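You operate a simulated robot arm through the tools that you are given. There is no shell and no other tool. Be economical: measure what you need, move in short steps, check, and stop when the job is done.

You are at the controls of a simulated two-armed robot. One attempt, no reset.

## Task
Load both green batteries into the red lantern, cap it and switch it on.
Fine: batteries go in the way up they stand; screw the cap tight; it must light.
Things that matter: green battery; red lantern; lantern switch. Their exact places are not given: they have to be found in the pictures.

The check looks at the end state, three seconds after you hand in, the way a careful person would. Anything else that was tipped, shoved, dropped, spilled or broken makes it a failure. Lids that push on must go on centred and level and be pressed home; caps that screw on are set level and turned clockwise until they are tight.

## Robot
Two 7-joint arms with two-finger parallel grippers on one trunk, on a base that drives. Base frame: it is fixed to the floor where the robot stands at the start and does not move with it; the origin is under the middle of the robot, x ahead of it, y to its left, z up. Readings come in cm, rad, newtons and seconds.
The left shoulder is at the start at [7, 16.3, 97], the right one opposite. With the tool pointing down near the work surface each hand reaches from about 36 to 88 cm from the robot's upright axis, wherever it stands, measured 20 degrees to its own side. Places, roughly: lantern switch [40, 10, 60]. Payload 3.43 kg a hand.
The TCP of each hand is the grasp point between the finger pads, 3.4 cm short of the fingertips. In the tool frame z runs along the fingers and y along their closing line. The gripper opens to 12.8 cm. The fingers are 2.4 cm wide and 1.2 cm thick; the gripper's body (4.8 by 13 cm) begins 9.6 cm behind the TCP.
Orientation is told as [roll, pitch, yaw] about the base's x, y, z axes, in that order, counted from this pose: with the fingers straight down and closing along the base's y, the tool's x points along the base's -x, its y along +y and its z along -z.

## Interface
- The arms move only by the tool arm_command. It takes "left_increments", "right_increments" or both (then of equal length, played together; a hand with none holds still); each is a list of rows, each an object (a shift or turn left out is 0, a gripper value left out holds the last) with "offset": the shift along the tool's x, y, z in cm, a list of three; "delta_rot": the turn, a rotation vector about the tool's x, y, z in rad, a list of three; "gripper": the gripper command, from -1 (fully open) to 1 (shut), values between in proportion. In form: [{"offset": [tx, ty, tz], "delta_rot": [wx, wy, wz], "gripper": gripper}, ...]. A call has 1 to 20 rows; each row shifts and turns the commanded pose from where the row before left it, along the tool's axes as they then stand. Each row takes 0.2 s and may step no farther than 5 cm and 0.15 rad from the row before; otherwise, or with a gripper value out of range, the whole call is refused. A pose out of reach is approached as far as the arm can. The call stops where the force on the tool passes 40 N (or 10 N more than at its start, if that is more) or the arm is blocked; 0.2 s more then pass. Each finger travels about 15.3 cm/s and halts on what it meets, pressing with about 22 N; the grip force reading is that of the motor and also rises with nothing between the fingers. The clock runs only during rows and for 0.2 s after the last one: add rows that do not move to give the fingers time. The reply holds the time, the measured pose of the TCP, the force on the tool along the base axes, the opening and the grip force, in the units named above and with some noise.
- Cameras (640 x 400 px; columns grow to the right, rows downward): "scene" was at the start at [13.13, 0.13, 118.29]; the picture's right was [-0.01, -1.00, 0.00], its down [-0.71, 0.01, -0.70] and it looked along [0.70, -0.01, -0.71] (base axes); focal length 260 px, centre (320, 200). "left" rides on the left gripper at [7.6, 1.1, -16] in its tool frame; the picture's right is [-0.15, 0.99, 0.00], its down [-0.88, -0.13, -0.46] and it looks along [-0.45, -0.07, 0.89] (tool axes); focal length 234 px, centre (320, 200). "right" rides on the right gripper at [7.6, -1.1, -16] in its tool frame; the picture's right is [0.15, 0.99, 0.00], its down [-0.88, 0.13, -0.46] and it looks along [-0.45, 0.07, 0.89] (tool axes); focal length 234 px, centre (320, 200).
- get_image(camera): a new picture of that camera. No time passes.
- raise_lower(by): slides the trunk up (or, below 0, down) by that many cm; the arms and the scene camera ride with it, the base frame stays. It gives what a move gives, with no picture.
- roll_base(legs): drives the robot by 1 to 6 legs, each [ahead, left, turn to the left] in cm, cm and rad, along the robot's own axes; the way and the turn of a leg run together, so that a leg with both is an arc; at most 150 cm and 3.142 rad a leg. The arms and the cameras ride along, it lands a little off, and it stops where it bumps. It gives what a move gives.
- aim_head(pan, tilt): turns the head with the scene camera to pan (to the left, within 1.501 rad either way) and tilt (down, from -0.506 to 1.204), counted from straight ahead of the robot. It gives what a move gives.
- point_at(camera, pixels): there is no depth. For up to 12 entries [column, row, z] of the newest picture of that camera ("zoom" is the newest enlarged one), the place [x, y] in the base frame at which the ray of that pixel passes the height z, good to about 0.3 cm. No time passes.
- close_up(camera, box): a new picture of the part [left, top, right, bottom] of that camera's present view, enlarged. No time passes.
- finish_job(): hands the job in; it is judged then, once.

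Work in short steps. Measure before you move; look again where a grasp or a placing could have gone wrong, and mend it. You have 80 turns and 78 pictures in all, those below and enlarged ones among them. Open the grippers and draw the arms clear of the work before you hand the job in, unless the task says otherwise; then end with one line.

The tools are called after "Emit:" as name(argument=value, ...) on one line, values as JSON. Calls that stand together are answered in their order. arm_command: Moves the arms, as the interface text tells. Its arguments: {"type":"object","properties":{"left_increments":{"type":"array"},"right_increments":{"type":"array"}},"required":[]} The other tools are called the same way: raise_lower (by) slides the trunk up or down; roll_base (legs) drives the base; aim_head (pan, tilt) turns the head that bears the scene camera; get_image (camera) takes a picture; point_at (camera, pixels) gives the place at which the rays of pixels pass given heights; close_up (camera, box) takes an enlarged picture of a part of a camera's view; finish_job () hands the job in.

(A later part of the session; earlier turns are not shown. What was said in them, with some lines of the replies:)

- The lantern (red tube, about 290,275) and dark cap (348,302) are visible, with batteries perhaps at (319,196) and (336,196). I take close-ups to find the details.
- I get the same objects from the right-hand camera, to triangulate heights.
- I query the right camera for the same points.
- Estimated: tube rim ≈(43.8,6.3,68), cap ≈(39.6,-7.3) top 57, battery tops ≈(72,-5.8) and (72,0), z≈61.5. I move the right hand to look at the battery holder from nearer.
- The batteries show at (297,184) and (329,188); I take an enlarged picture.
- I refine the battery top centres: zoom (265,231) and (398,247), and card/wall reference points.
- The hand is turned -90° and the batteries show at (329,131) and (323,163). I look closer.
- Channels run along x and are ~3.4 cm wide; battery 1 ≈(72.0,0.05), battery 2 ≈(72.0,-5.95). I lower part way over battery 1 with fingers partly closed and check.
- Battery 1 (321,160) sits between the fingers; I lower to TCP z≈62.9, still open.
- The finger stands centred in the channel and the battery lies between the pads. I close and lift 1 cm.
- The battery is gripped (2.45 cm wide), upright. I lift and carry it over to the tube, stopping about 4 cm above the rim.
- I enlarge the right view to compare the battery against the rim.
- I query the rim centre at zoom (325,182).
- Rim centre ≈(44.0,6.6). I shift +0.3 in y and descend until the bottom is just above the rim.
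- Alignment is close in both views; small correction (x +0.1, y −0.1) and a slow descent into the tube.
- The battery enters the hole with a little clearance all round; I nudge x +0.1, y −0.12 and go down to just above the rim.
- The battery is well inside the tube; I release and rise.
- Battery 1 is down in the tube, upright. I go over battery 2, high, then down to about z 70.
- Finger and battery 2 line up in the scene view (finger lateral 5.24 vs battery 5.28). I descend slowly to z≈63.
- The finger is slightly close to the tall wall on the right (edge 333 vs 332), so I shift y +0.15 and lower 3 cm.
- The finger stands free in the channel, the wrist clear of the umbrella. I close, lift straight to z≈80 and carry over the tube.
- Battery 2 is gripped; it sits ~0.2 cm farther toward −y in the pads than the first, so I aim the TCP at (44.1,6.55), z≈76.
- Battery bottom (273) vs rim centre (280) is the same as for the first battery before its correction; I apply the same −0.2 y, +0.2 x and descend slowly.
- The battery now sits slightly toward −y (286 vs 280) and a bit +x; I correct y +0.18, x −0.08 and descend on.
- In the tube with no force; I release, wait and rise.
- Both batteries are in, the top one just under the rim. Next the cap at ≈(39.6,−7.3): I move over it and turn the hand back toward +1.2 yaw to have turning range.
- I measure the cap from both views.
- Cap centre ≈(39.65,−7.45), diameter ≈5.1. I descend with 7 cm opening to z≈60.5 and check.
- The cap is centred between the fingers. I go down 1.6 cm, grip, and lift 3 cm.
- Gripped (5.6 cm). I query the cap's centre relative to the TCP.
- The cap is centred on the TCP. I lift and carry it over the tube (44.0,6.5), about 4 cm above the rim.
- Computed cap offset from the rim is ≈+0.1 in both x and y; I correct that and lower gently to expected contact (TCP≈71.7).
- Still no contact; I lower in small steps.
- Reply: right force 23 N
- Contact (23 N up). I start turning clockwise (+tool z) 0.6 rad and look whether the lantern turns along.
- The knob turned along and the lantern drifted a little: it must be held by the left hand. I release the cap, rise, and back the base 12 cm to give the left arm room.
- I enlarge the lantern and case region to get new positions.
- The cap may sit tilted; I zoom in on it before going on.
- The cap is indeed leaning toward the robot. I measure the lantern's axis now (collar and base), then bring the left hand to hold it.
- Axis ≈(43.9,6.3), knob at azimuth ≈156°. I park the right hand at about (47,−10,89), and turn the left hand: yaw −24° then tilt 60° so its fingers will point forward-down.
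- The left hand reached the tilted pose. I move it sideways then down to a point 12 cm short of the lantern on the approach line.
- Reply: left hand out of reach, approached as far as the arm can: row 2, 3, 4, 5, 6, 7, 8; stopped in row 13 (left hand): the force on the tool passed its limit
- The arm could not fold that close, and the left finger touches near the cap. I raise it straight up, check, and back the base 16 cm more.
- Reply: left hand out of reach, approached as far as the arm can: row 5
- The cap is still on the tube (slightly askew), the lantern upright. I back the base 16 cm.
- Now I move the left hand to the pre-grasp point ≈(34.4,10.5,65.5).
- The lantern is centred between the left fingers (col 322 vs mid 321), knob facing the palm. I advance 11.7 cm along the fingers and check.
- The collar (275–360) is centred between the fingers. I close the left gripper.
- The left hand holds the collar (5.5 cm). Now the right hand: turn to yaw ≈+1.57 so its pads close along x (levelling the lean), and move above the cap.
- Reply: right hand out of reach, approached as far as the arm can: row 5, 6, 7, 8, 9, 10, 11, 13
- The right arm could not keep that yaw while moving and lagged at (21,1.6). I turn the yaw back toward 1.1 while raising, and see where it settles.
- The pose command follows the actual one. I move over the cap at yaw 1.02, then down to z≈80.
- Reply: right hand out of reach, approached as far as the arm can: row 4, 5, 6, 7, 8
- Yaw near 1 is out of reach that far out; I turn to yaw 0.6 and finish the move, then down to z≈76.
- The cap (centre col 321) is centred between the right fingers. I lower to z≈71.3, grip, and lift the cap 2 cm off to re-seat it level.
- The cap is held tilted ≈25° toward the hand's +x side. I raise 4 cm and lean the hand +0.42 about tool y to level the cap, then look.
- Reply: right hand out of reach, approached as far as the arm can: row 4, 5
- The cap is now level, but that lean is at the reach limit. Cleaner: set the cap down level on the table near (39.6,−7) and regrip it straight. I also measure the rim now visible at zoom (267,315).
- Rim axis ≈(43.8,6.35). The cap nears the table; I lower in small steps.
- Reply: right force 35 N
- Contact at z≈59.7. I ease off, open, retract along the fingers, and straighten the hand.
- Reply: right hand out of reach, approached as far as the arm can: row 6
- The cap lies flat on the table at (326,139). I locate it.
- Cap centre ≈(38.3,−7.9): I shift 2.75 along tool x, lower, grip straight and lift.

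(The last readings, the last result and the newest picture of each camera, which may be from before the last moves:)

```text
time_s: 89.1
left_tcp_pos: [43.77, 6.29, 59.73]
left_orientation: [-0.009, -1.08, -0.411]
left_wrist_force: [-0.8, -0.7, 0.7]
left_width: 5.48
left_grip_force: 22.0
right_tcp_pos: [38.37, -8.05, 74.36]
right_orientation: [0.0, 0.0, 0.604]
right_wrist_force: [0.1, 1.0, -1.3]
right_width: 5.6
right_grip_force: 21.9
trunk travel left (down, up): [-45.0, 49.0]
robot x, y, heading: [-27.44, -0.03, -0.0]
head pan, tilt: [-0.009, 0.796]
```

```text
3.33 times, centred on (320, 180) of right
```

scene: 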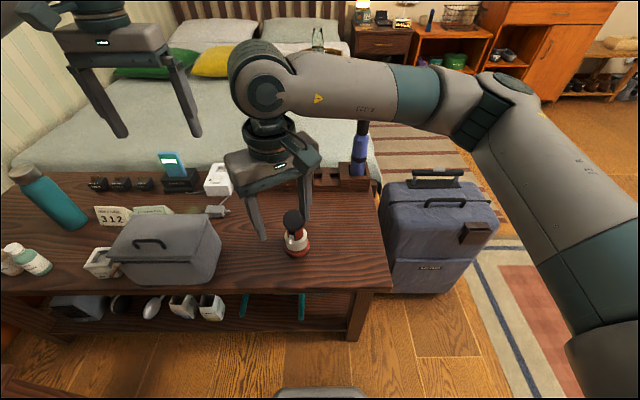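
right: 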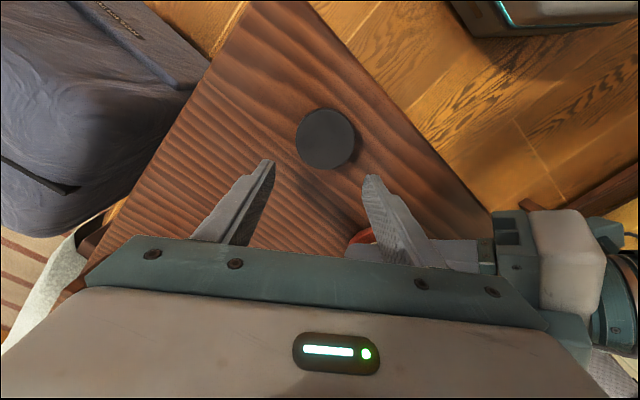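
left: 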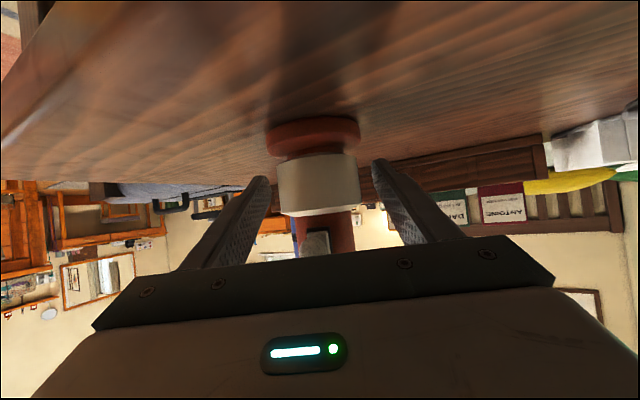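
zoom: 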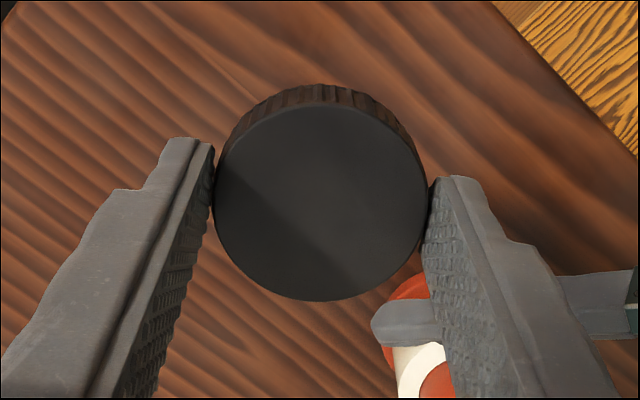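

Good straight grip (5.6 cm, ribs visible evenly). I carry it over the lantern axis, cap bottom about 5 cm above the rim, and check in the scene view.

Emit:
arm_command(right_increments=[{"offset": [0, 0, -2.4]}, {"offset": [-3.18, 2.19, 0]}, {"offset": [-3.18, 2.19, 0]}, {"offset": [-3.18, 2.19, 0]}, {"offset": [-3.19, 2.2, 0]}, {}, {}])

Emit:
close_up(camera="scene", box=[264, 140, 344, 190])

```text
time_s: 90.7
left_tcp_pos: [43.85, 6.38, 59.73]
left_orientation: [-0.014, -1.08, -0.409]
left_wrist_force: [0.3, -0.1, 1.5]
left_width: 5.49
left_grip_force: 22.2
right_tcp_pos: [43.97, 6.71, 76.44]
right_orientation: [0.0, 0.001, 0.604]
right_wrist_force: [0.3, 0.1, -0.4]
right_width: 5.58
right_grip_force: 22.4
trunk travel left (down, up): [-45.0, 49.0]
robot x, y, heading: [-27.42, -0.28, 0.008]
head pan, tilt: [-0.009, 0.796]
```

```text
8.00 times, centred on (304, 165) of scene
```

zoom: 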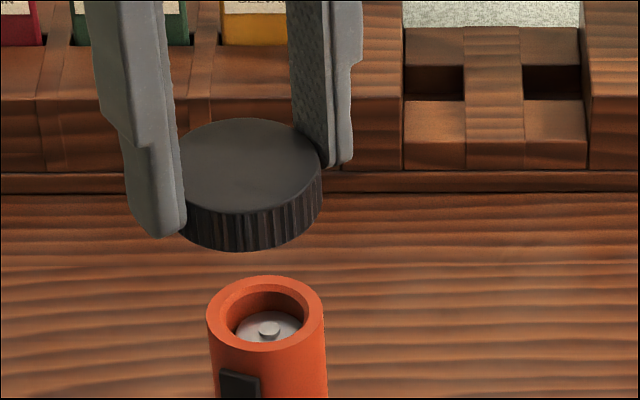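

By projection the cap is ≈0.38 too far in +y; I correct, lower 3.5 cm and check with the right camera.

Emit:
arm_command(right_increments=[{"offset": [0.216, -0.313, 1]}, {"offset": [0, 0, 1.5]}, {"offset": [0, 0, 1.2]}, {}, {}])

Emit:
close_up(camera="scene", box=[272, 150, 336, 190])

```text
time_s: 91.9
left_tcp_pos: [43.78, 6.29, 59.76]
left_orientation: [-0.012, -1.077, -0.412]
left_wrist_force: [0.3, -0.4, 1.8]
left_width: 5.5
left_grip_force: 21.9
right_tcp_pos: [43.79, 6.06, 72.85]
right_orientation: [0.001, 0.002, 0.603]
right_wrist_force: [1.1, -0.1, 0.7]
right_width: 5.59
right_grip_force: 22.3
trunk travel left (down, up): [-45.0, 49.0]
robot x, y, heading: [-27.7, 0.03, 0.002]
head pan, tilt: [-0.009, 0.796]
```

```text
10.00 times, centred on (304, 170) of scene
```

zoom: 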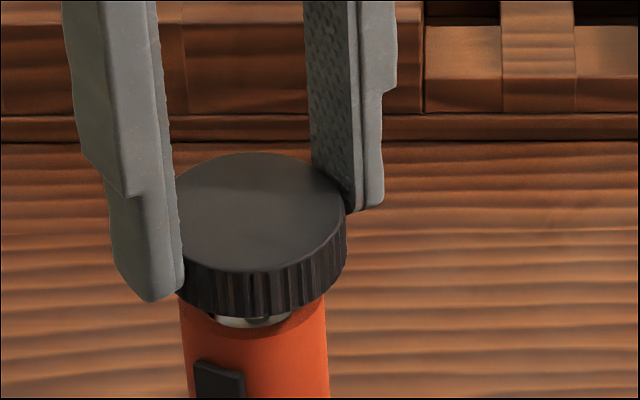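

Now aligned (cap centre 247 vs tube 254 in projection ⇒ ≤0.1 cm). I lower gently to contact.

Emit:
arm_command(right_increments=[{"offset": [0, 0, 0.6]}, {"offset": [0, 0, 0.5]}, {"offset": [0, 0, 0.2]}, {}])

Emit:
arm_command(right_increments=[{"offset": [0, 0, 0.15]}, {"offset": [0, 0, 0.1]}, {}])

```text
time_s: 92.9
left_tcp_pos: [43.77, 6.24, 59.73]
left_orientation: [-0.013, -1.08, -0.411]
left_wrist_force: [0.5, -0.4, 1.7]
left_width: 5.51
left_grip_force: 21.8
right_tcp_pos: [43.67, 6.19, 71.32]
right_orientation: [0.001, 0.001, 0.604]
right_wrist_force: [-0.1, 0.1, -0.5]
right_width: 5.55
right_grip_force: 22.0
trunk travel left (down, up): [-45.0, 49.0]
robot x, y, heading: [-27.66, 0.21, 0.003]
head pan, tilt: [-0.009, 0.796]
```

```text
time_s: 93.7
left_tcp_pos: [43.79, 6.35, 59.73]
left_orientation: [-0.01, -1.077, -0.41]
left_wrist_force: [3.1, -0.4, -0.2]
left_width: 5.49
left_grip_force: 21.7
right_tcp_pos: [43.8, 6.12, 71.28]
right_orientation: [0.0, 0.0, 0.604]
right_wrist_force: [-1.4, 1.0, 3.7]
right_width: 5.56
right_grip_force: 21.7
trunk travel left (down, up): [-45.0, 49.0]
robot x, y, heading: [-27.97, -0.04, -0.004]
head pan, tilt: [-0.009, 0.796]
```

Light contact (3.7 N). I start turning clockwise with slight downward feed.

Emit:
arm_command(right_increments=[{"offset": [0, 0, 0.05], "delta_rot": [0, 0, 0.15]}, {"offset": [0, 0, 0.03], "delta_rot": [0, 0, 0.15]}, {"offset": [0, 0, 0.03], "delta_rot": [0, 0, 0.15]}, {"offset": [0, 0, 0.03], "delta_rot": [0, 0, 0.15]}, {"offset": [0, 0, 0.03], "delta_rot": [0, 0, 0.15]}, {"offset": [0, 0, 0.03], "delta_rot": [0, 0, 0.15]}, {}])

```text
time_s: 95.3
left_tcp_pos: [43.88, 6.3, 59.82]
left_orientation: [-0.013, -1.08, -0.411]
left_wrist_force: [-4.5, -1.9, 1.3]
left_width: 5.47
left_grip_force: 21.4
right_tcp_pos: [43.85, 6.24, 70.88]
right_orientation: [0.0, -0.001, -0.298]
right_wrist_force: [1.5, 4.3, -0.7]
right_width: 5.57
right_grip_force: 21.8
trunk travel left (down, up): [-45.0, 49.0]
robot x, y, heading: [-27.8, -0.05, 0.004]
head pan, tilt: [-0.009, 0.796]
```

The cap is drawing down (70.88, no push force): the thread seems to engage. I continue turning.

Emit:
arm_command(right_increments=[{"offset": [0, 0, 0.05], "delta_rot": [0, 0, 0.15]}, {"offset": [0, 0, 0.03], "delta_rot": [0, 0, 0.15]}, {"offset": [0, 0, 0.03], "delta_rot": [0, 0, 0.15]}, {"offset": [0, 0, 0.03], "delta_rot": [0, 0, 0.15]}, {"offset": [0, 0, 0.03], "delta_rot": [0, 0, 0.15]}, {"offset": [0, 0, 0.03], "delta_rot": [0, 0, 0.15]}, {"offset": [0, 0, 0.03], "delta_rot": [0, 0, 0.15]}, {"offset": [0, 0, 0.03], "delta_rot": [0, 0, 0.15]}, {}])

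Emit:
close_up(camera="scene", box=[256, 150, 352, 210])

```text
time_s: 97.3
left_tcp_pos: [43.77, 6.35, 59.65]
left_orientation: [-0.012, -1.079, -0.41]
left_wrist_force: [-6.8, -3.5, 0.6]
left_width: 5.52
left_grip_force: 22.3
right_tcp_pos: [43.79, 6.17, 70.77]
right_orientation: [0.0, 0.0, -1.498]
right_wrist_force: [5.9, 2.1, -1.4]
right_width: 5.58
right_grip_force: 22.0
trunk travel left (down, up): [-45.0, 49.0]
robot x, y, heading: [-27.35, -0.19, -0.002]
head pan, tilt: [-0.009, 0.796]
```

```text
6.67 times, centred on (304, 180) of scene
```

zoom: 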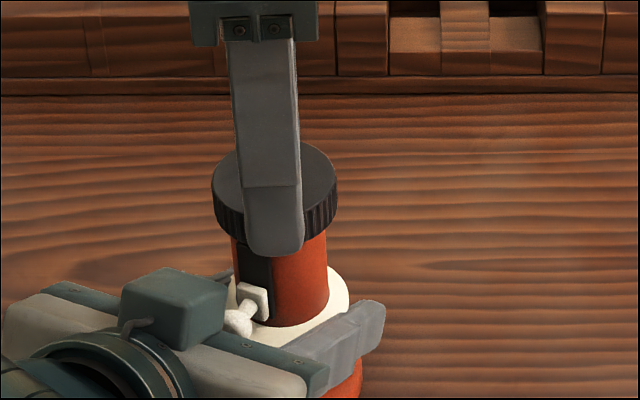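

The cap is level and the lantern stays put. I release, unwind to yaw 0.6 and regrip.

Emit:
arm_command(right_increments=[{"gripper": -0.1}, {}, {"offset": [0, 0, -1.0], "delta_rot": [0, 0, -0.15]}, {"delta_rot": [0, 0, -0.15]}, {"delta_rot": [0, 0, -0.15]}, {"delta_rot": [0, 0, -0.15]}, {"delta_rot": [0, 0, -0.15]}, {"delta_rot": [0, 0, -0.15]}, {"delta_rot": [0, 0, -0.15]}, {"delta_rot": [0, 0, -0.15]}, {"delta_rot": [0, 0, -0.15]}, {"delta_rot": [0, 0, -0.15]}, {"delta_rot": [0, 0, -0.15]}, {"delta_rot": [0, 0, -0.15]}, {"delta_rot": [0, 0, -0.15]}, {"delta_rot": [0, 0, -0.15]}, {}, {"offset": [0, 0, 1.0]}, {}])

Emit:
arm_command(right_increments=[{"gripper": 1}, {}, {}, {}, {"offset": [0, 0, 0.02], "delta_rot": [0, 0, 0.15]}, {"offset": [0, 0, 0.02], "delta_rot": [0, 0, 0.15]}, {"offset": [0, 0, 0.02], "delta_rot": [0, 0, 0.15]}, {"offset": [0, 0, 0.02], "delta_rot": [0, 0, 0.15]}, {"offset": [0, 0, 0.02], "delta_rot": [0, 0, 0.15]}, {"offset": [0, 0, 0.02], "delta_rot": [0, 0, 0.15]}, {"offset": [0, 0, 0.02], "delta_rot": [0, 0, 0.15]}, {}])

```text
time_s: 101.3
left_tcp_pos: [43.78, 6.37, 59.65]
left_orientation: [-0.012, -1.079, -0.409]
left_wrist_force: [-0.6, 0.1, -0.2]
left_width: 5.5
left_grip_force: 22.1
right_tcp_pos: [43.81, 6.31, 70.71]
right_orientation: [-0.001, 0.0, 0.604]
right_wrist_force: [-0.1, 0.4, 0.3]
right_width: 7.03
right_grip_force: 0.1
trunk travel left (down, up): [-45.0, 49.0]
robot x, y, heading: [-27.84, -0.09, 0.007]
head pan, tilt: [-0.009, 0.796]
```

```text
time_s: 103.9
left_tcp_pos: [43.86, 6.18, 59.72]
left_orientation: [-0.013, -1.076, -0.411]
left_wrist_force: [-1.3, -8.5, -1.9]
left_width: 5.51
left_grip_force: 21.9
right_tcp_pos: [43.76, 6.3, 70.71]
right_orientation: [0.004, 0.0, -0.446]
right_wrist_force: [4.1, 10.1, 7.4]
right_width: 5.59
right_grip_force: 22.0
trunk travel left (down, up): [-45.0, 49.0]
robot x, y, heading: [-27.71, -0.23, 0.001]
head pan, tilt: [-0.009, 0.796]
```

Forces rise a little (10 N lateral); I keep turning to yaw −1.5.

Emit:
arm_command(right_increments=[{"delta_rot": [0, 0, 0.15]}, {"delta_rot": [0, 0, 0.15]}, {"delta_rot": [0, 0, 0.15]}, {"delta_rot": [0, 0, 0.15]}, {"delta_rot": [0, 0, 0.15]}, {"delta_rot": [0, 0, 0.15]}, {"delta_rot": [0, 0, 0.15]}, {}])

Emit:
close_up(camera="scene", box=[256, 150, 352, 210])

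```text
time_s: 105.7
left_tcp_pos: [43.77, 6.24, 59.76]
left_orientation: [-0.015, -1.079, -0.411]
left_wrist_force: [-10.7, -18.1, -0.8]
left_width: 5.52
left_grip_force: 21.9
right_tcp_pos: [43.84, 6.17, 70.71]
right_orientation: [-0.002, 0.0, -1.497]
right_wrist_force: [11.3, 17.7, 1.3]
right_width: 5.57
right_grip_force: 21.8
trunk travel left (down, up): [-45.0, 49.0]
robot x, y, heading: [-27.54, -0.1, -0.001]
head pan, tilt: [-0.009, 0.796]
```

```text
6.67 times, centred on (304, 180) of scene
```

zoom: 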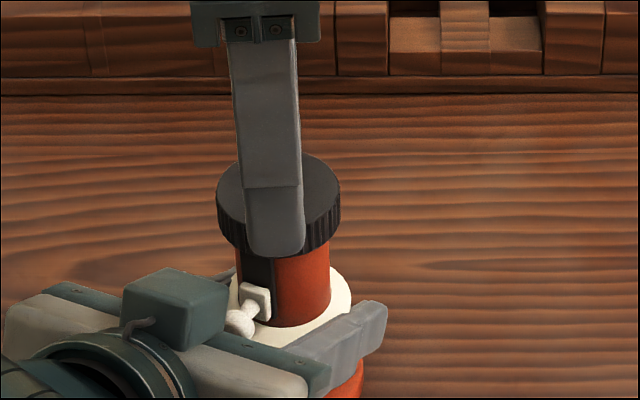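

The cap has gone down ≈0.6 cm in the fingers and is level. I release, unwind, shift −0.15 in tool x (to lessen side force) and regrip 0.8 cm lower.

Emit:
arm_command(right_increments=[{"gripper": -0.1}, {}, {"offset": [0, 0, -1.0], "delta_rot": [0, 0, -0.15]}, {"delta_rot": [0, 0, -0.15]}, {"delta_rot": [0, 0, -0.15]}, {"delta_rot": [0, 0, -0.15]}, {"delta_rot": [0, 0, -0.15]}, {"delta_rot": [0, 0, -0.15]}, {"delta_rot": [0, 0, -0.15]}, {"delta_rot": [0, 0, -0.15]}, {"delta_rot": [0, 0, -0.15]}, {"delta_rot": [0, 0, -0.15]}, {"delta_rot": [0, 0, -0.15]}, {"delta_rot": [0, 0, -0.15]}, {"delta_rot": [0, 0, -0.15]}, {"delta_rot": [0, 0, -0.15]}, {}, {"offset": [-0.15, 0, 1.0]}, {"offset": [0, 0, 0.8]}, {}])

Emit:
arm_command(right_increments=[{"gripper": 1}, {}, {}, {}, {"offset": [0, 0, 0.02], "delta_rot": [0, 0, 0.15]}, {"offset": [0, 0, 0.02], "delta_rot": [0, 0, 0.15]}, {"offset": [0, 0, 0.02], "delta_rot": [0, 0, 0.15]}, {"offset": [0, 0, 0.02], "delta_rot": [0, 0, 0.15]}, {"offset": [0, 0, 0.02], "delta_rot": [0, 0, 0.15]}, {"offset": [0, 0, 0.02], "delta_rot": [0, 0, 0.15]}, {"offset": [0, 0, 0.02], "delta_rot": [0, 0, 0.15]}, {}])

```text
time_s: 109.9
left_tcp_pos: [43.85, 6.29, 59.75]
left_orientation: [-0.012, -1.078, -0.412]
left_wrist_force: [0.5, 0.6, 1.6]
left_width: 5.48
left_grip_force: 21.8
right_tcp_pos: [43.78, 6.41, 69.81]
right_orientation: [-0.001, 0.001, 0.605]
right_wrist_force: [-0.2, -0.1, 0.8]
right_width: 7.0
right_grip_force: 0.0
trunk travel left (down, up): [-45.0, 49.0]
robot x, y, heading: [-27.73, -0.06, 0.0]
head pan, tilt: [-0.009, 0.796]
```

```text
time_s: 112.5
left_tcp_pos: [43.88, 6.4, 59.63]
left_orientation: [-0.011, -1.079, -0.41]
left_wrist_force: [1.7, -1.7, 1.2]
left_width: 5.49
left_grip_force: 22.0
right_tcp_pos: [43.83, 6.31, 69.76]
right_orientation: [0.0, 0.003, -0.445]
right_wrist_force: [-2.5, 2.7, 0.1]
right_width: 5.39
right_grip_force: 21.7
trunk travel left (down, up): [-45.0, 49.0]
robot x, y, heading: [-27.61, -0.11, 0.004]
head pan, tilt: [-0.009, 0.796]
```

Side forces are small now. I continue the turn and look.

Emit:
arm_command(right_increments=[{"offset": [0, 0, 0.03], "delta_rot": [0, 0, 0.15]}, {"offset": [0, 0, 0.03], "delta_rot": [0, 0, 0.15]}, {"offset": [0, 0, 0.03], "delta_rot": [0, 0, 0.15]}, {"offset": [0, 0, 0.03], "delta_rot": [0, 0, 0.15]}, {"offset": [0, 0, 0.03], "delta_rot": [0, 0, 0.15]}, {"offset": [0, 0, 0.03], "delta_rot": [0, 0, 0.15]}, {"offset": [0, 0, 0.03], "delta_rot": [0, 0, 0.15]}, {}])

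Emit:
close_up(camera="scene", box=[256, 150, 352, 210])

```text
time_s: 114.3
left_tcp_pos: [43.76, 6.27, 59.76]
left_orientation: [-0.01, -1.077, -0.411]
left_wrist_force: [5.9, -3.6, -2.8]
left_width: 5.49
left_grip_force: 21.6
right_tcp_pos: [43.95, 6.31, 69.42]
right_orientation: [-0.001, -0.002, -1.497]
right_wrist_force: [0.1, 3.4, 12.5]
right_width: 5.36
right_grip_force: 22.6
trunk travel left (down, up): [-45.0, 49.0]
robot x, y, heading: [-27.47, 0.27, 0.005]
head pan, tilt: [-0.009, 0.796]
```

```text
6.67 times, centred on (304, 180) of scene
```

zoom: 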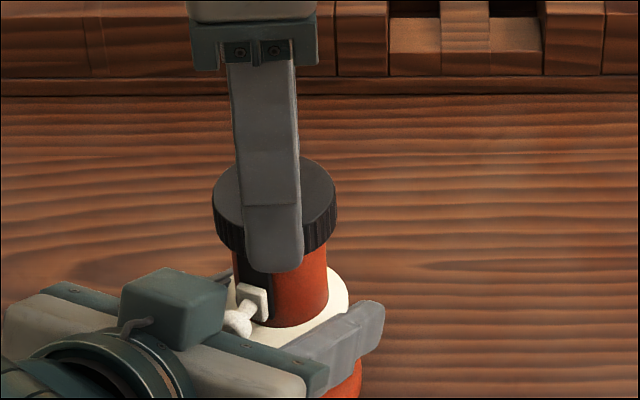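

The cap sank only ≈0.2 more this stroke, so it nears tight. I do another stroke at this height.

Emit:
arm_command(right_increments=[{"gripper": -0.1}, {}, {"offset": [0, 0, -0.8], "delta_rot": [0, 0, -0.15]}, {"delta_rot": [0, 0, -0.15]}, {"delta_rot": [0, 0, -0.15]}, {"delta_rot": [0, 0, -0.15]}, {"delta_rot": [0, 0, -0.15]}, {"delta_rot": [0, 0, -0.15]}, {"delta_rot": [0, 0, -0.15]}, {"delta_rot": [0, 0, -0.15]}, {"delta_rot": [0, 0, -0.15]}, {"delta_rot": [0, 0, -0.15]}, {"delta_rot": [0, 0, -0.15]}, {"delta_rot": [0, 0, -0.15]}, {"delta_rot": [0, 0, -0.15]}, {"delta_rot": [0, 0, -0.15]}, {}, {"offset": [0, 0, 0.7]}, {}])

Emit:
arm_command(right_increments=[{"gripper": 1}, {}, {}, {}, {"delta_rot": [0, 0, 0.15]}, {"delta_rot": [0, 0, 0.15]}, {"delta_rot": [0, 0, 0.15]}, {"delta_rot": [0, 0, 0.15]}, {"delta_rot": [0, 0, 0.15]}, {"delta_rot": [0, 0, 0.15]}, {"delta_rot": [0, 0, 0.15]}, {}])

Emit:
arm_command(right_increments=[{"delta_rot": [0, 0, 0.15]}, {"delta_rot": [0, 0, 0.15]}, {"delta_rot": [0, 0, 0.15]}, {"delta_rot": [0, 0, 0.15]}, {"delta_rot": [0, 0, 0.15]}, {"delta_rot": [0, 0, 0.15]}, {"delta_rot": [0, 0, 0.15]}, {}])

```text
time_s: 118.3
left_tcp_pos: [43.79, 6.25, 59.8]
left_orientation: [-0.013, -1.079, -0.411]
left_wrist_force: [0.6, 1.3, 1.1]
left_width: 5.5
left_grip_force: 21.9
right_tcp_pos: [43.77, 6.21, 69.48]
right_orientation: [0.0, 0.003, 0.605]
right_wrist_force: [-0.1, -1.0, 0.1]
right_width: 7.04
right_grip_force: 0.1
trunk travel left (down, up): [-45.0, 49.0]
robot x, y, heading: [-27.56, 0.13, -0.001]
head pan, tilt: [-0.009, 0.796]
```

```text
time_s: 120.9
left_tcp_pos: [43.75, 6.33, 59.71]
left_orientation: [-0.013, -1.077, -0.409]
left_wrist_force: [0.6, -1.1, 2.6]
left_width: 5.5
left_grip_force: 21.7
right_tcp_pos: [44.0, 6.28, 69.58]
right_orientation: [0.0, -0.001, -0.447]
right_wrist_force: [-0.3, 0.8, 0.5]
right_width: 5.34
right_grip_force: 22.0
trunk travel left (down, up): [-45.0, 49.0]
robot x, y, heading: [-27.86, -0.18, 0.001]
head pan, tilt: [-0.009, 0.796]
```

```text
time_s: 122.7
left_tcp_pos: [43.87, 6.24, 59.77]
left_orientation: [-0.012, -1.079, -0.41]
left_wrist_force: [0.2, -0.1, 1.5]
left_width: 5.49
left_grip_force: 21.9
right_tcp_pos: [43.84, 6.29, 69.55]
right_orientation: [-0.001, 0.0, -1.499]
right_wrist_force: [-0.3, 1.2, 0.3]
right_width: 5.5
right_grip_force: 21.1
trunk travel left (down, up): [-45.0, 49.0]
robot x, y, heading: [-27.87, -0.03, 0.002]
head pan, tilt: [-0.009, 0.796]
```

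Width changed 5.34→5.50 during the turn, which suggests slip on a tight cap. I check with one picture.

Emit:
close_up(camera="scene", box=[256, 150, 352, 210])

```text
6.67 times, centred on (304, 180) of scene
```

zoom: 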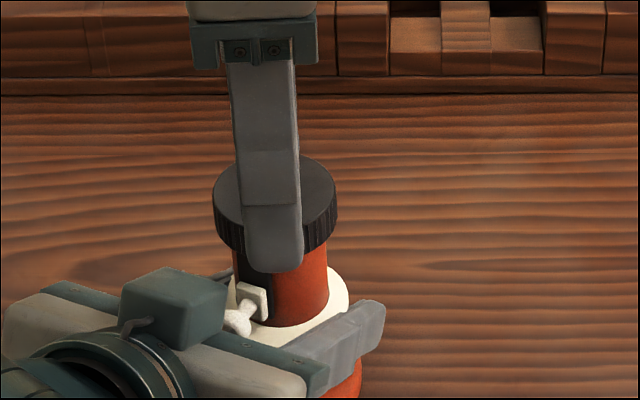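

No further descent in that stroke. To be sure it is tight, I do one more stroke gripping higher (z≈70.2), where the first strokes gripped firmly.

Emit:
arm_command(right_increments=[{"gripper": -0.1}, {}, {"offset": [0, 0, -0.6], "delta_rot": [0, 0, -0.15]}, {"delta_rot": [0, 0, -0.15]}, {"delta_rot": [0, 0, -0.15]}, {"delta_rot": [0, 0, -0.15]}, {"delta_rot": [0, 0, -0.15]}, {"delta_rot": [0, 0, -0.15]}, {"delta_rot": [0, 0, -0.15]}, {"delta_rot": [0, 0, -0.15]}, {"delta_rot": [0, 0, -0.15]}, {"delta_rot": [0, 0, -0.15]}, {"delta_rot": [0, 0, -0.15]}, {"delta_rot": [0, 0, -0.15]}, {"delta_rot": [0, 0, -0.15]}, {"delta_rot": [0, 0, -0.15]}, {}, {}])

Emit:
arm_command(right_increments=[{"gripper": 1}, {}, {}, {}, {"delta_rot": [0, 0, 0.15]}, {"delta_rot": [0, 0, 0.15]}, {"delta_rot": [0, 0, 0.15]}, {}])

Emit:
arm_command(right_increments=[{"delta_rot": [0, 0, 0.15]}, {"delta_rot": [0, 0, 0.15]}, {"delta_rot": [0, 0, 0.15]}, {"delta_rot": [0, 0, 0.15]}, {"delta_rot": [0, 0, 0.15]}, {"delta_rot": [0, 0, 0.15]}, {}])

```text
time_s: 126.5
left_tcp_pos: [43.74, 6.2, 59.81]
left_orientation: [-0.012, -1.08, -0.411]
left_wrist_force: [1.2, -0.9, 1.3]
left_width: 5.49
left_grip_force: 21.7
right_tcp_pos: [43.95, 6.26, 70.12]
right_orientation: [-0.002, 0.002, 0.603]
right_wrist_force: [-0.2, -0.2, -0.2]
right_width: 7.03
right_grip_force: 0.0
trunk travel left (down, up): [-45.0, 49.0]
robot x, y, heading: [-27.47, 0.09, 0.004]
head pan, tilt: [-0.009, 0.796]
```

```text
time_s: 128.3
left_tcp_pos: [43.74, 6.42, 59.71]
left_orientation: [-0.011, -1.079, -0.411]
left_wrist_force: [-0.4, 0.4, 1.4]
left_width: 5.49
left_grip_force: 21.8
right_tcp_pos: [43.95, 6.28, 70.04]
right_orientation: [0.002, -0.002, 0.151]
right_wrist_force: [1.6, -0.8, 0.5]
right_width: 5.38
right_grip_force: 22.7
trunk travel left (down, up): [-45.0, 49.0]
robot x, y, heading: [-27.57, -0.04, 0.003]
head pan, tilt: [-0.009, 0.796]
```

```text
time_s: 129.9
left_tcp_pos: [43.74, 6.34, 59.64]
left_orientation: [-0.012, -1.078, -0.411]
left_wrist_force: [-0.5, -1.5, 1.0]
left_width: 5.53
left_grip_force: 22.2
right_tcp_pos: [43.85, 6.29, 70.2]
right_orientation: [-0.001, 0.0, -0.748]
right_wrist_force: [1.0, 2.0, -1.6]
right_width: 5.55
right_grip_force: 21.7
trunk travel left (down, up): [-45.0, 49.0]
robot x, y, heading: [-27.86, -0.2, -0.001]
head pan, tilt: [-0.009, 0.796]
```

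The finger width keeps cycling 5.38→5.55 at the same start angle with no descent: the fingers slip on a tight cap. I keep the right hand gripping the cap to steady the lantern; the left hand opens and draws back to face the knob (≈(39.9,8.0,63.5)).

Emit:
arm_command(left_increments=[{"gripper": -0.15}, {}, {}, {"offset": [0, 0, -3]}, {"offset": [0, 0, -3]}, {"offset": [0, 0, -3.4]}, {"offset": [-1.28, 0, 0]}, {"gripper": 0.45}, {}, {}])

Emit:
close_up(camera="left", box=[240, 110, 400, 210])

```text
time_s: 132.1
left_tcp_pos: [36.77, 9.39, 65.19]
left_orientation: [-0.013, -1.078, -0.411]
left_wrist_force: [-0.1, -0.3, 0.6]
left_width: 3.52
left_grip_force: 0.0
right_tcp_pos: [43.86, 6.28, 70.19]
right_orientation: [-0.001, -0.002, -0.746]
right_wrist_force: [-0.5, -0.9, -0.4]
right_width: 5.52
right_grip_force: 21.4
trunk travel left (down, up): [-45.0, 49.0]
robot x, y, heading: [-27.86, 0.46, 0.001]
head pan, tilt: [-0.009, 0.796]
```

```text
4.00 times, centred on (320, 160) of left
```

zoom: 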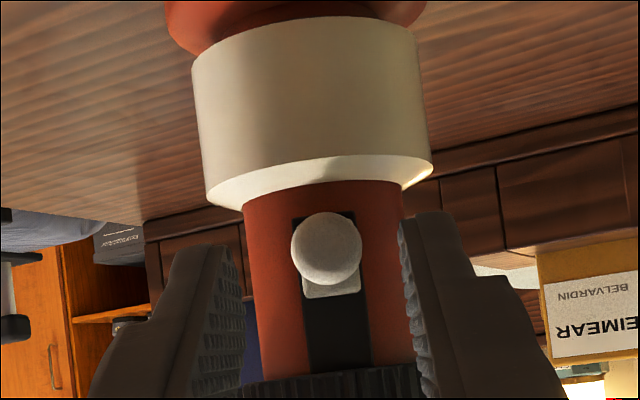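

The view (upside down) shows the knob at the lower end of a vertical slot: it slides up toward the cap. Knob col 326 vs finger middle 322; I advance 1 cm, slightly down, and pinch it.

Emit:
arm_command(left_increments=[{"offset": [0.25, 0, 0.5]}, {"offset": [0, 0.05, 0.5]}, {}, {"gripper": 1}, {}, {}, {}])

Emit:
close_up(camera="left", box=[240, 110, 400, 210])

```text
time_s: 133.7
left_tcp_pos: [37.49, 9.22, 64.53]
left_orientation: [-0.011, -1.079, -0.411]
left_wrist_force: [3.6, 5.0, -0.1]
left_width: 1.34
left_grip_force: 22.4
right_tcp_pos: [43.89, 6.33, 70.2]
right_orientation: [0.0, -0.001, -0.744]
right_wrist_force: [-3.0, -4.6, -0.5]
right_width: 5.53
right_grip_force: 21.5
trunk travel left (down, up): [-45.0, 49.0]
robot x, y, heading: [-27.83, -0.22, 0.004]
head pan, tilt: [-0.009, 0.796]
```

```text
4.00 times, centred on (320, 160) of left
```

zoom: 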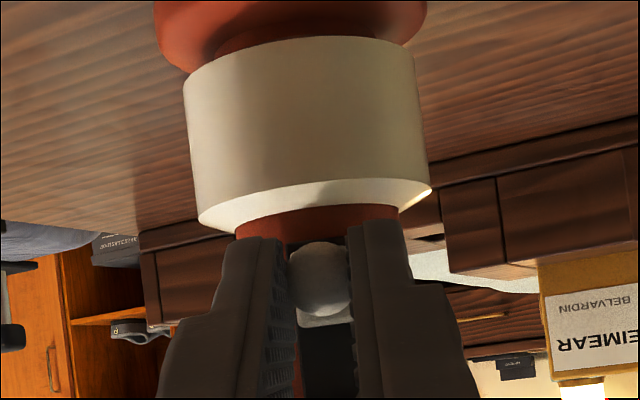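

The knob is pinched (1.34 cm). I pull it up in small steps.

Emit:
arm_command(left_increments=[{"offset": [-0.176, 0, -0.095]}, {"offset": [-0.176, 0, -0.095]}, {"offset": [-0.176, 0, -0.095]}, {}])

Emit:
arm_command(left_increments=[{"offset": [-0.176, 0, -0.095]}, {"offset": [-0.176, 0, -0.095]}, {}])

```text
time_s: 134.7
left_tcp_pos: [37.43, 9.3, 65.2]
left_orientation: [-0.014, -1.078, -0.411]
left_wrist_force: [2.8, 3.0, -0.2]
left_width: 1.32
left_grip_force: 22.2
right_tcp_pos: [43.87, 6.32, 70.2]
right_orientation: [-0.003, 0.0, -0.746]
right_wrist_force: [-5.0, -4.4, -0.3]
right_width: 5.52
right_grip_force: 21.5
trunk travel left (down, up): [-45.0, 49.0]
robot x, y, heading: [-27.72, -0.13, 0.003]
head pan, tilt: [-0.009, 0.796]
```

```text
time_s: 135.5
left_tcp_pos: [37.49, 9.31, 65.65]
left_orientation: [-0.011, -1.079, -0.411]
left_wrist_force: [1.6, 1.8, 0.1]
left_width: 1.35
left_grip_force: 22.0
right_tcp_pos: [43.92, 6.18, 70.31]
right_orientation: [0.001, 0.001, -0.744]
right_wrist_force: [-2.7, -2.6, -0.8]
right_width: 5.54
right_grip_force: 22.2
trunk travel left (down, up): [-45.0, 49.0]
robot x, y, heading: [-27.93, -0.25, 0.001]
head pan, tilt: [-0.009, 0.796]
```

It slides with little resistance (1 cm so far). I continue until it meets the end.

Emit:
arm_command(left_increments=[{"offset": [-0.176, 0, -0.095]}, {"offset": [-0.176, 0, -0.095]}, {}])

Emit:
close_up(camera="left", box=[240, 110, 400, 210])

```text
time_s: 136.3
left_tcp_pos: [37.47, 9.22, 65.96]
left_orientation: [-0.01, -1.078, -0.41]
left_wrist_force: [0.8, 3.0, 1.4]
left_width: 1.33
left_grip_force: 22.0
right_tcp_pos: [43.94, 6.25, 70.26]
right_orientation: [-0.002, 0.0, -0.745]
right_wrist_force: [-3.1, -4.3, -0.4]
right_width: 5.52
right_grip_force: 21.7
trunk travel left (down, up): [-45.0, 49.0]
robot x, y, heading: [-27.91, 0.16, -0.003]
head pan, tilt: [-0.009, 0.796]
```

```text
4.00 times, centred on (320, 160) of left
```

zoom: 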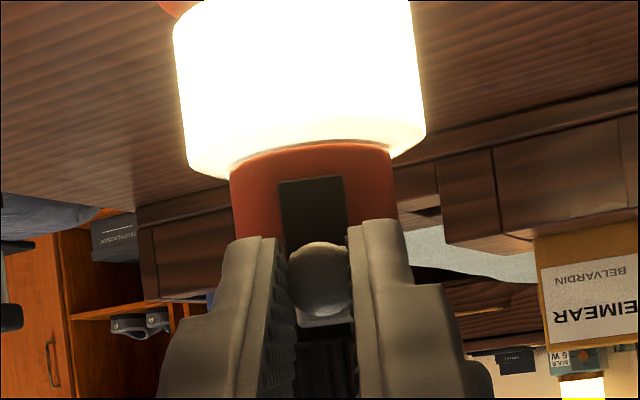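

The lantern is lit. I nudge the slider 0.15 cm more, then open the left hand and draw it straight back.

Emit:
arm_command(left_increments=[{"offset": [-0.13, 0, -0.07]}, {}, {"gripper": 0.5}, {}, {"offset": [0, 0, -3]}, {"offset": [0, 0, -4]}, {"offset": [0, 0, -4]}, {}])

Emit:
arm_command(right_increments=[{"gripper": -0.1}, {}, {}, {"offset": [0, 0, -2]}, {"offset": [0, 0, -4]}, {"offset": [0, 0, -5]}, {"offset": [0, 0, -5]}, {}])

```text
time_s: 138.1
left_tcp_pos: [28.55, 13.31, 71.3]
left_orientation: [-0.012, -1.078, -0.407]
left_wrist_force: [0.7, 0.8, 0.1]
left_width: 3.19
left_grip_force: 0.1
right_tcp_pos: [43.84, 6.4, 70.22]
right_orientation: [-0.001, 0.001, -0.746]
right_wrist_force: [0.1, 1.1, -0.6]
right_width: 5.47
right_grip_force: 21.8
trunk travel left (down, up): [-45.0, 49.0]
robot x, y, heading: [-28.01, -0.4, -0.0]
head pan, tilt: [-0.009, 0.796]
```

```text
time_s: 139.9
left_tcp_pos: [28.65, 13.22, 71.2]
left_orientation: [-0.011, -1.076, -0.411]
left_wrist_force: [-0.2, -0.1, -0.1]
left_width: 3.2
left_grip_force: 0.0
right_tcp_pos: [44.03, 6.39, 86.07]
right_orientation: [-0.001, 0.002, -0.744]
right_wrist_force: [0.1, 0.0, 0.2]
right_width: 7.03
right_grip_force: 0.1
trunk travel left (down, up): [-45.0, 49.0]
robot x, y, heading: [-27.94, 0.2, 0.005]
head pan, tilt: [-0.009, 0.796]
5 turns are left
```

Both hands released. I draw the right hand aside, open the left fully and back it, then take the last picture.

Emit:
arm_command(right_increments=[{"offset": [-2.71, -2.94, -1]}, {"offset": [-2.71, -2.94, -1]}, {"offset": [-2.71, -2.94, -1]}, {}, {}], left_increments=[{"offset": [-3.5, 0, -1.9]}, {"offset": [-3.5, 0, -1.9]}, {"gripper": 0.0}, {}, {}])

Emit:
get_image(camera="scene")

```text
time_s: 141.1
left_tcp_pos: [28.59, 13.23, 79.46]
left_orientation: [-0.013, -1.075, -0.41]
left_wrist_force: [-0.9, -0.3, 0.4]
left_width: 6.39
left_grip_force: 0.1
right_tcp_pos: [43.83, -5.7, 89.28]
right_orientation: [0.002, 0.0, -0.746]
right_wrist_force: [-0.2, 0.5, 0.3]
right_width: 7.02
right_grip_force: 0.0
trunk travel left (down, up): [-45.0, 49.0]
robot x, y, heading: [-27.67, 0.54, -0.002]
head pan, tilt: [-0.009, 0.796]
```

```text
0 pictures are left
4 turns are left
```

scene: 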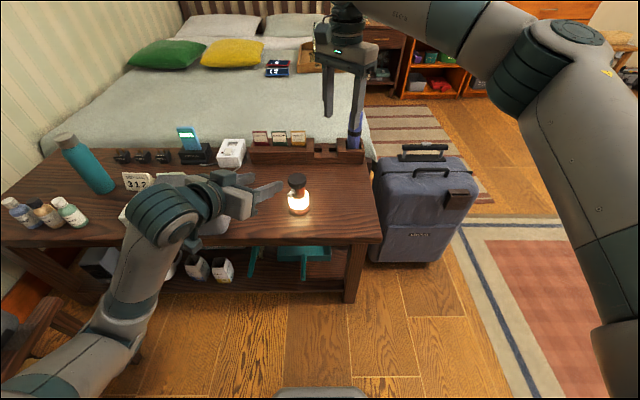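

The lantern at (298,195) stands upright, capped and lit; both hands are clear and open and nothing else has moved. I hand in.

Emit:
finish_job()

```text
The job is handed in.
```

The red lantern has both green batteries in it, its cap screwed on, and is switched on and lit. I judged the cap tight because it stopped moving down and my fingers slipped on it.
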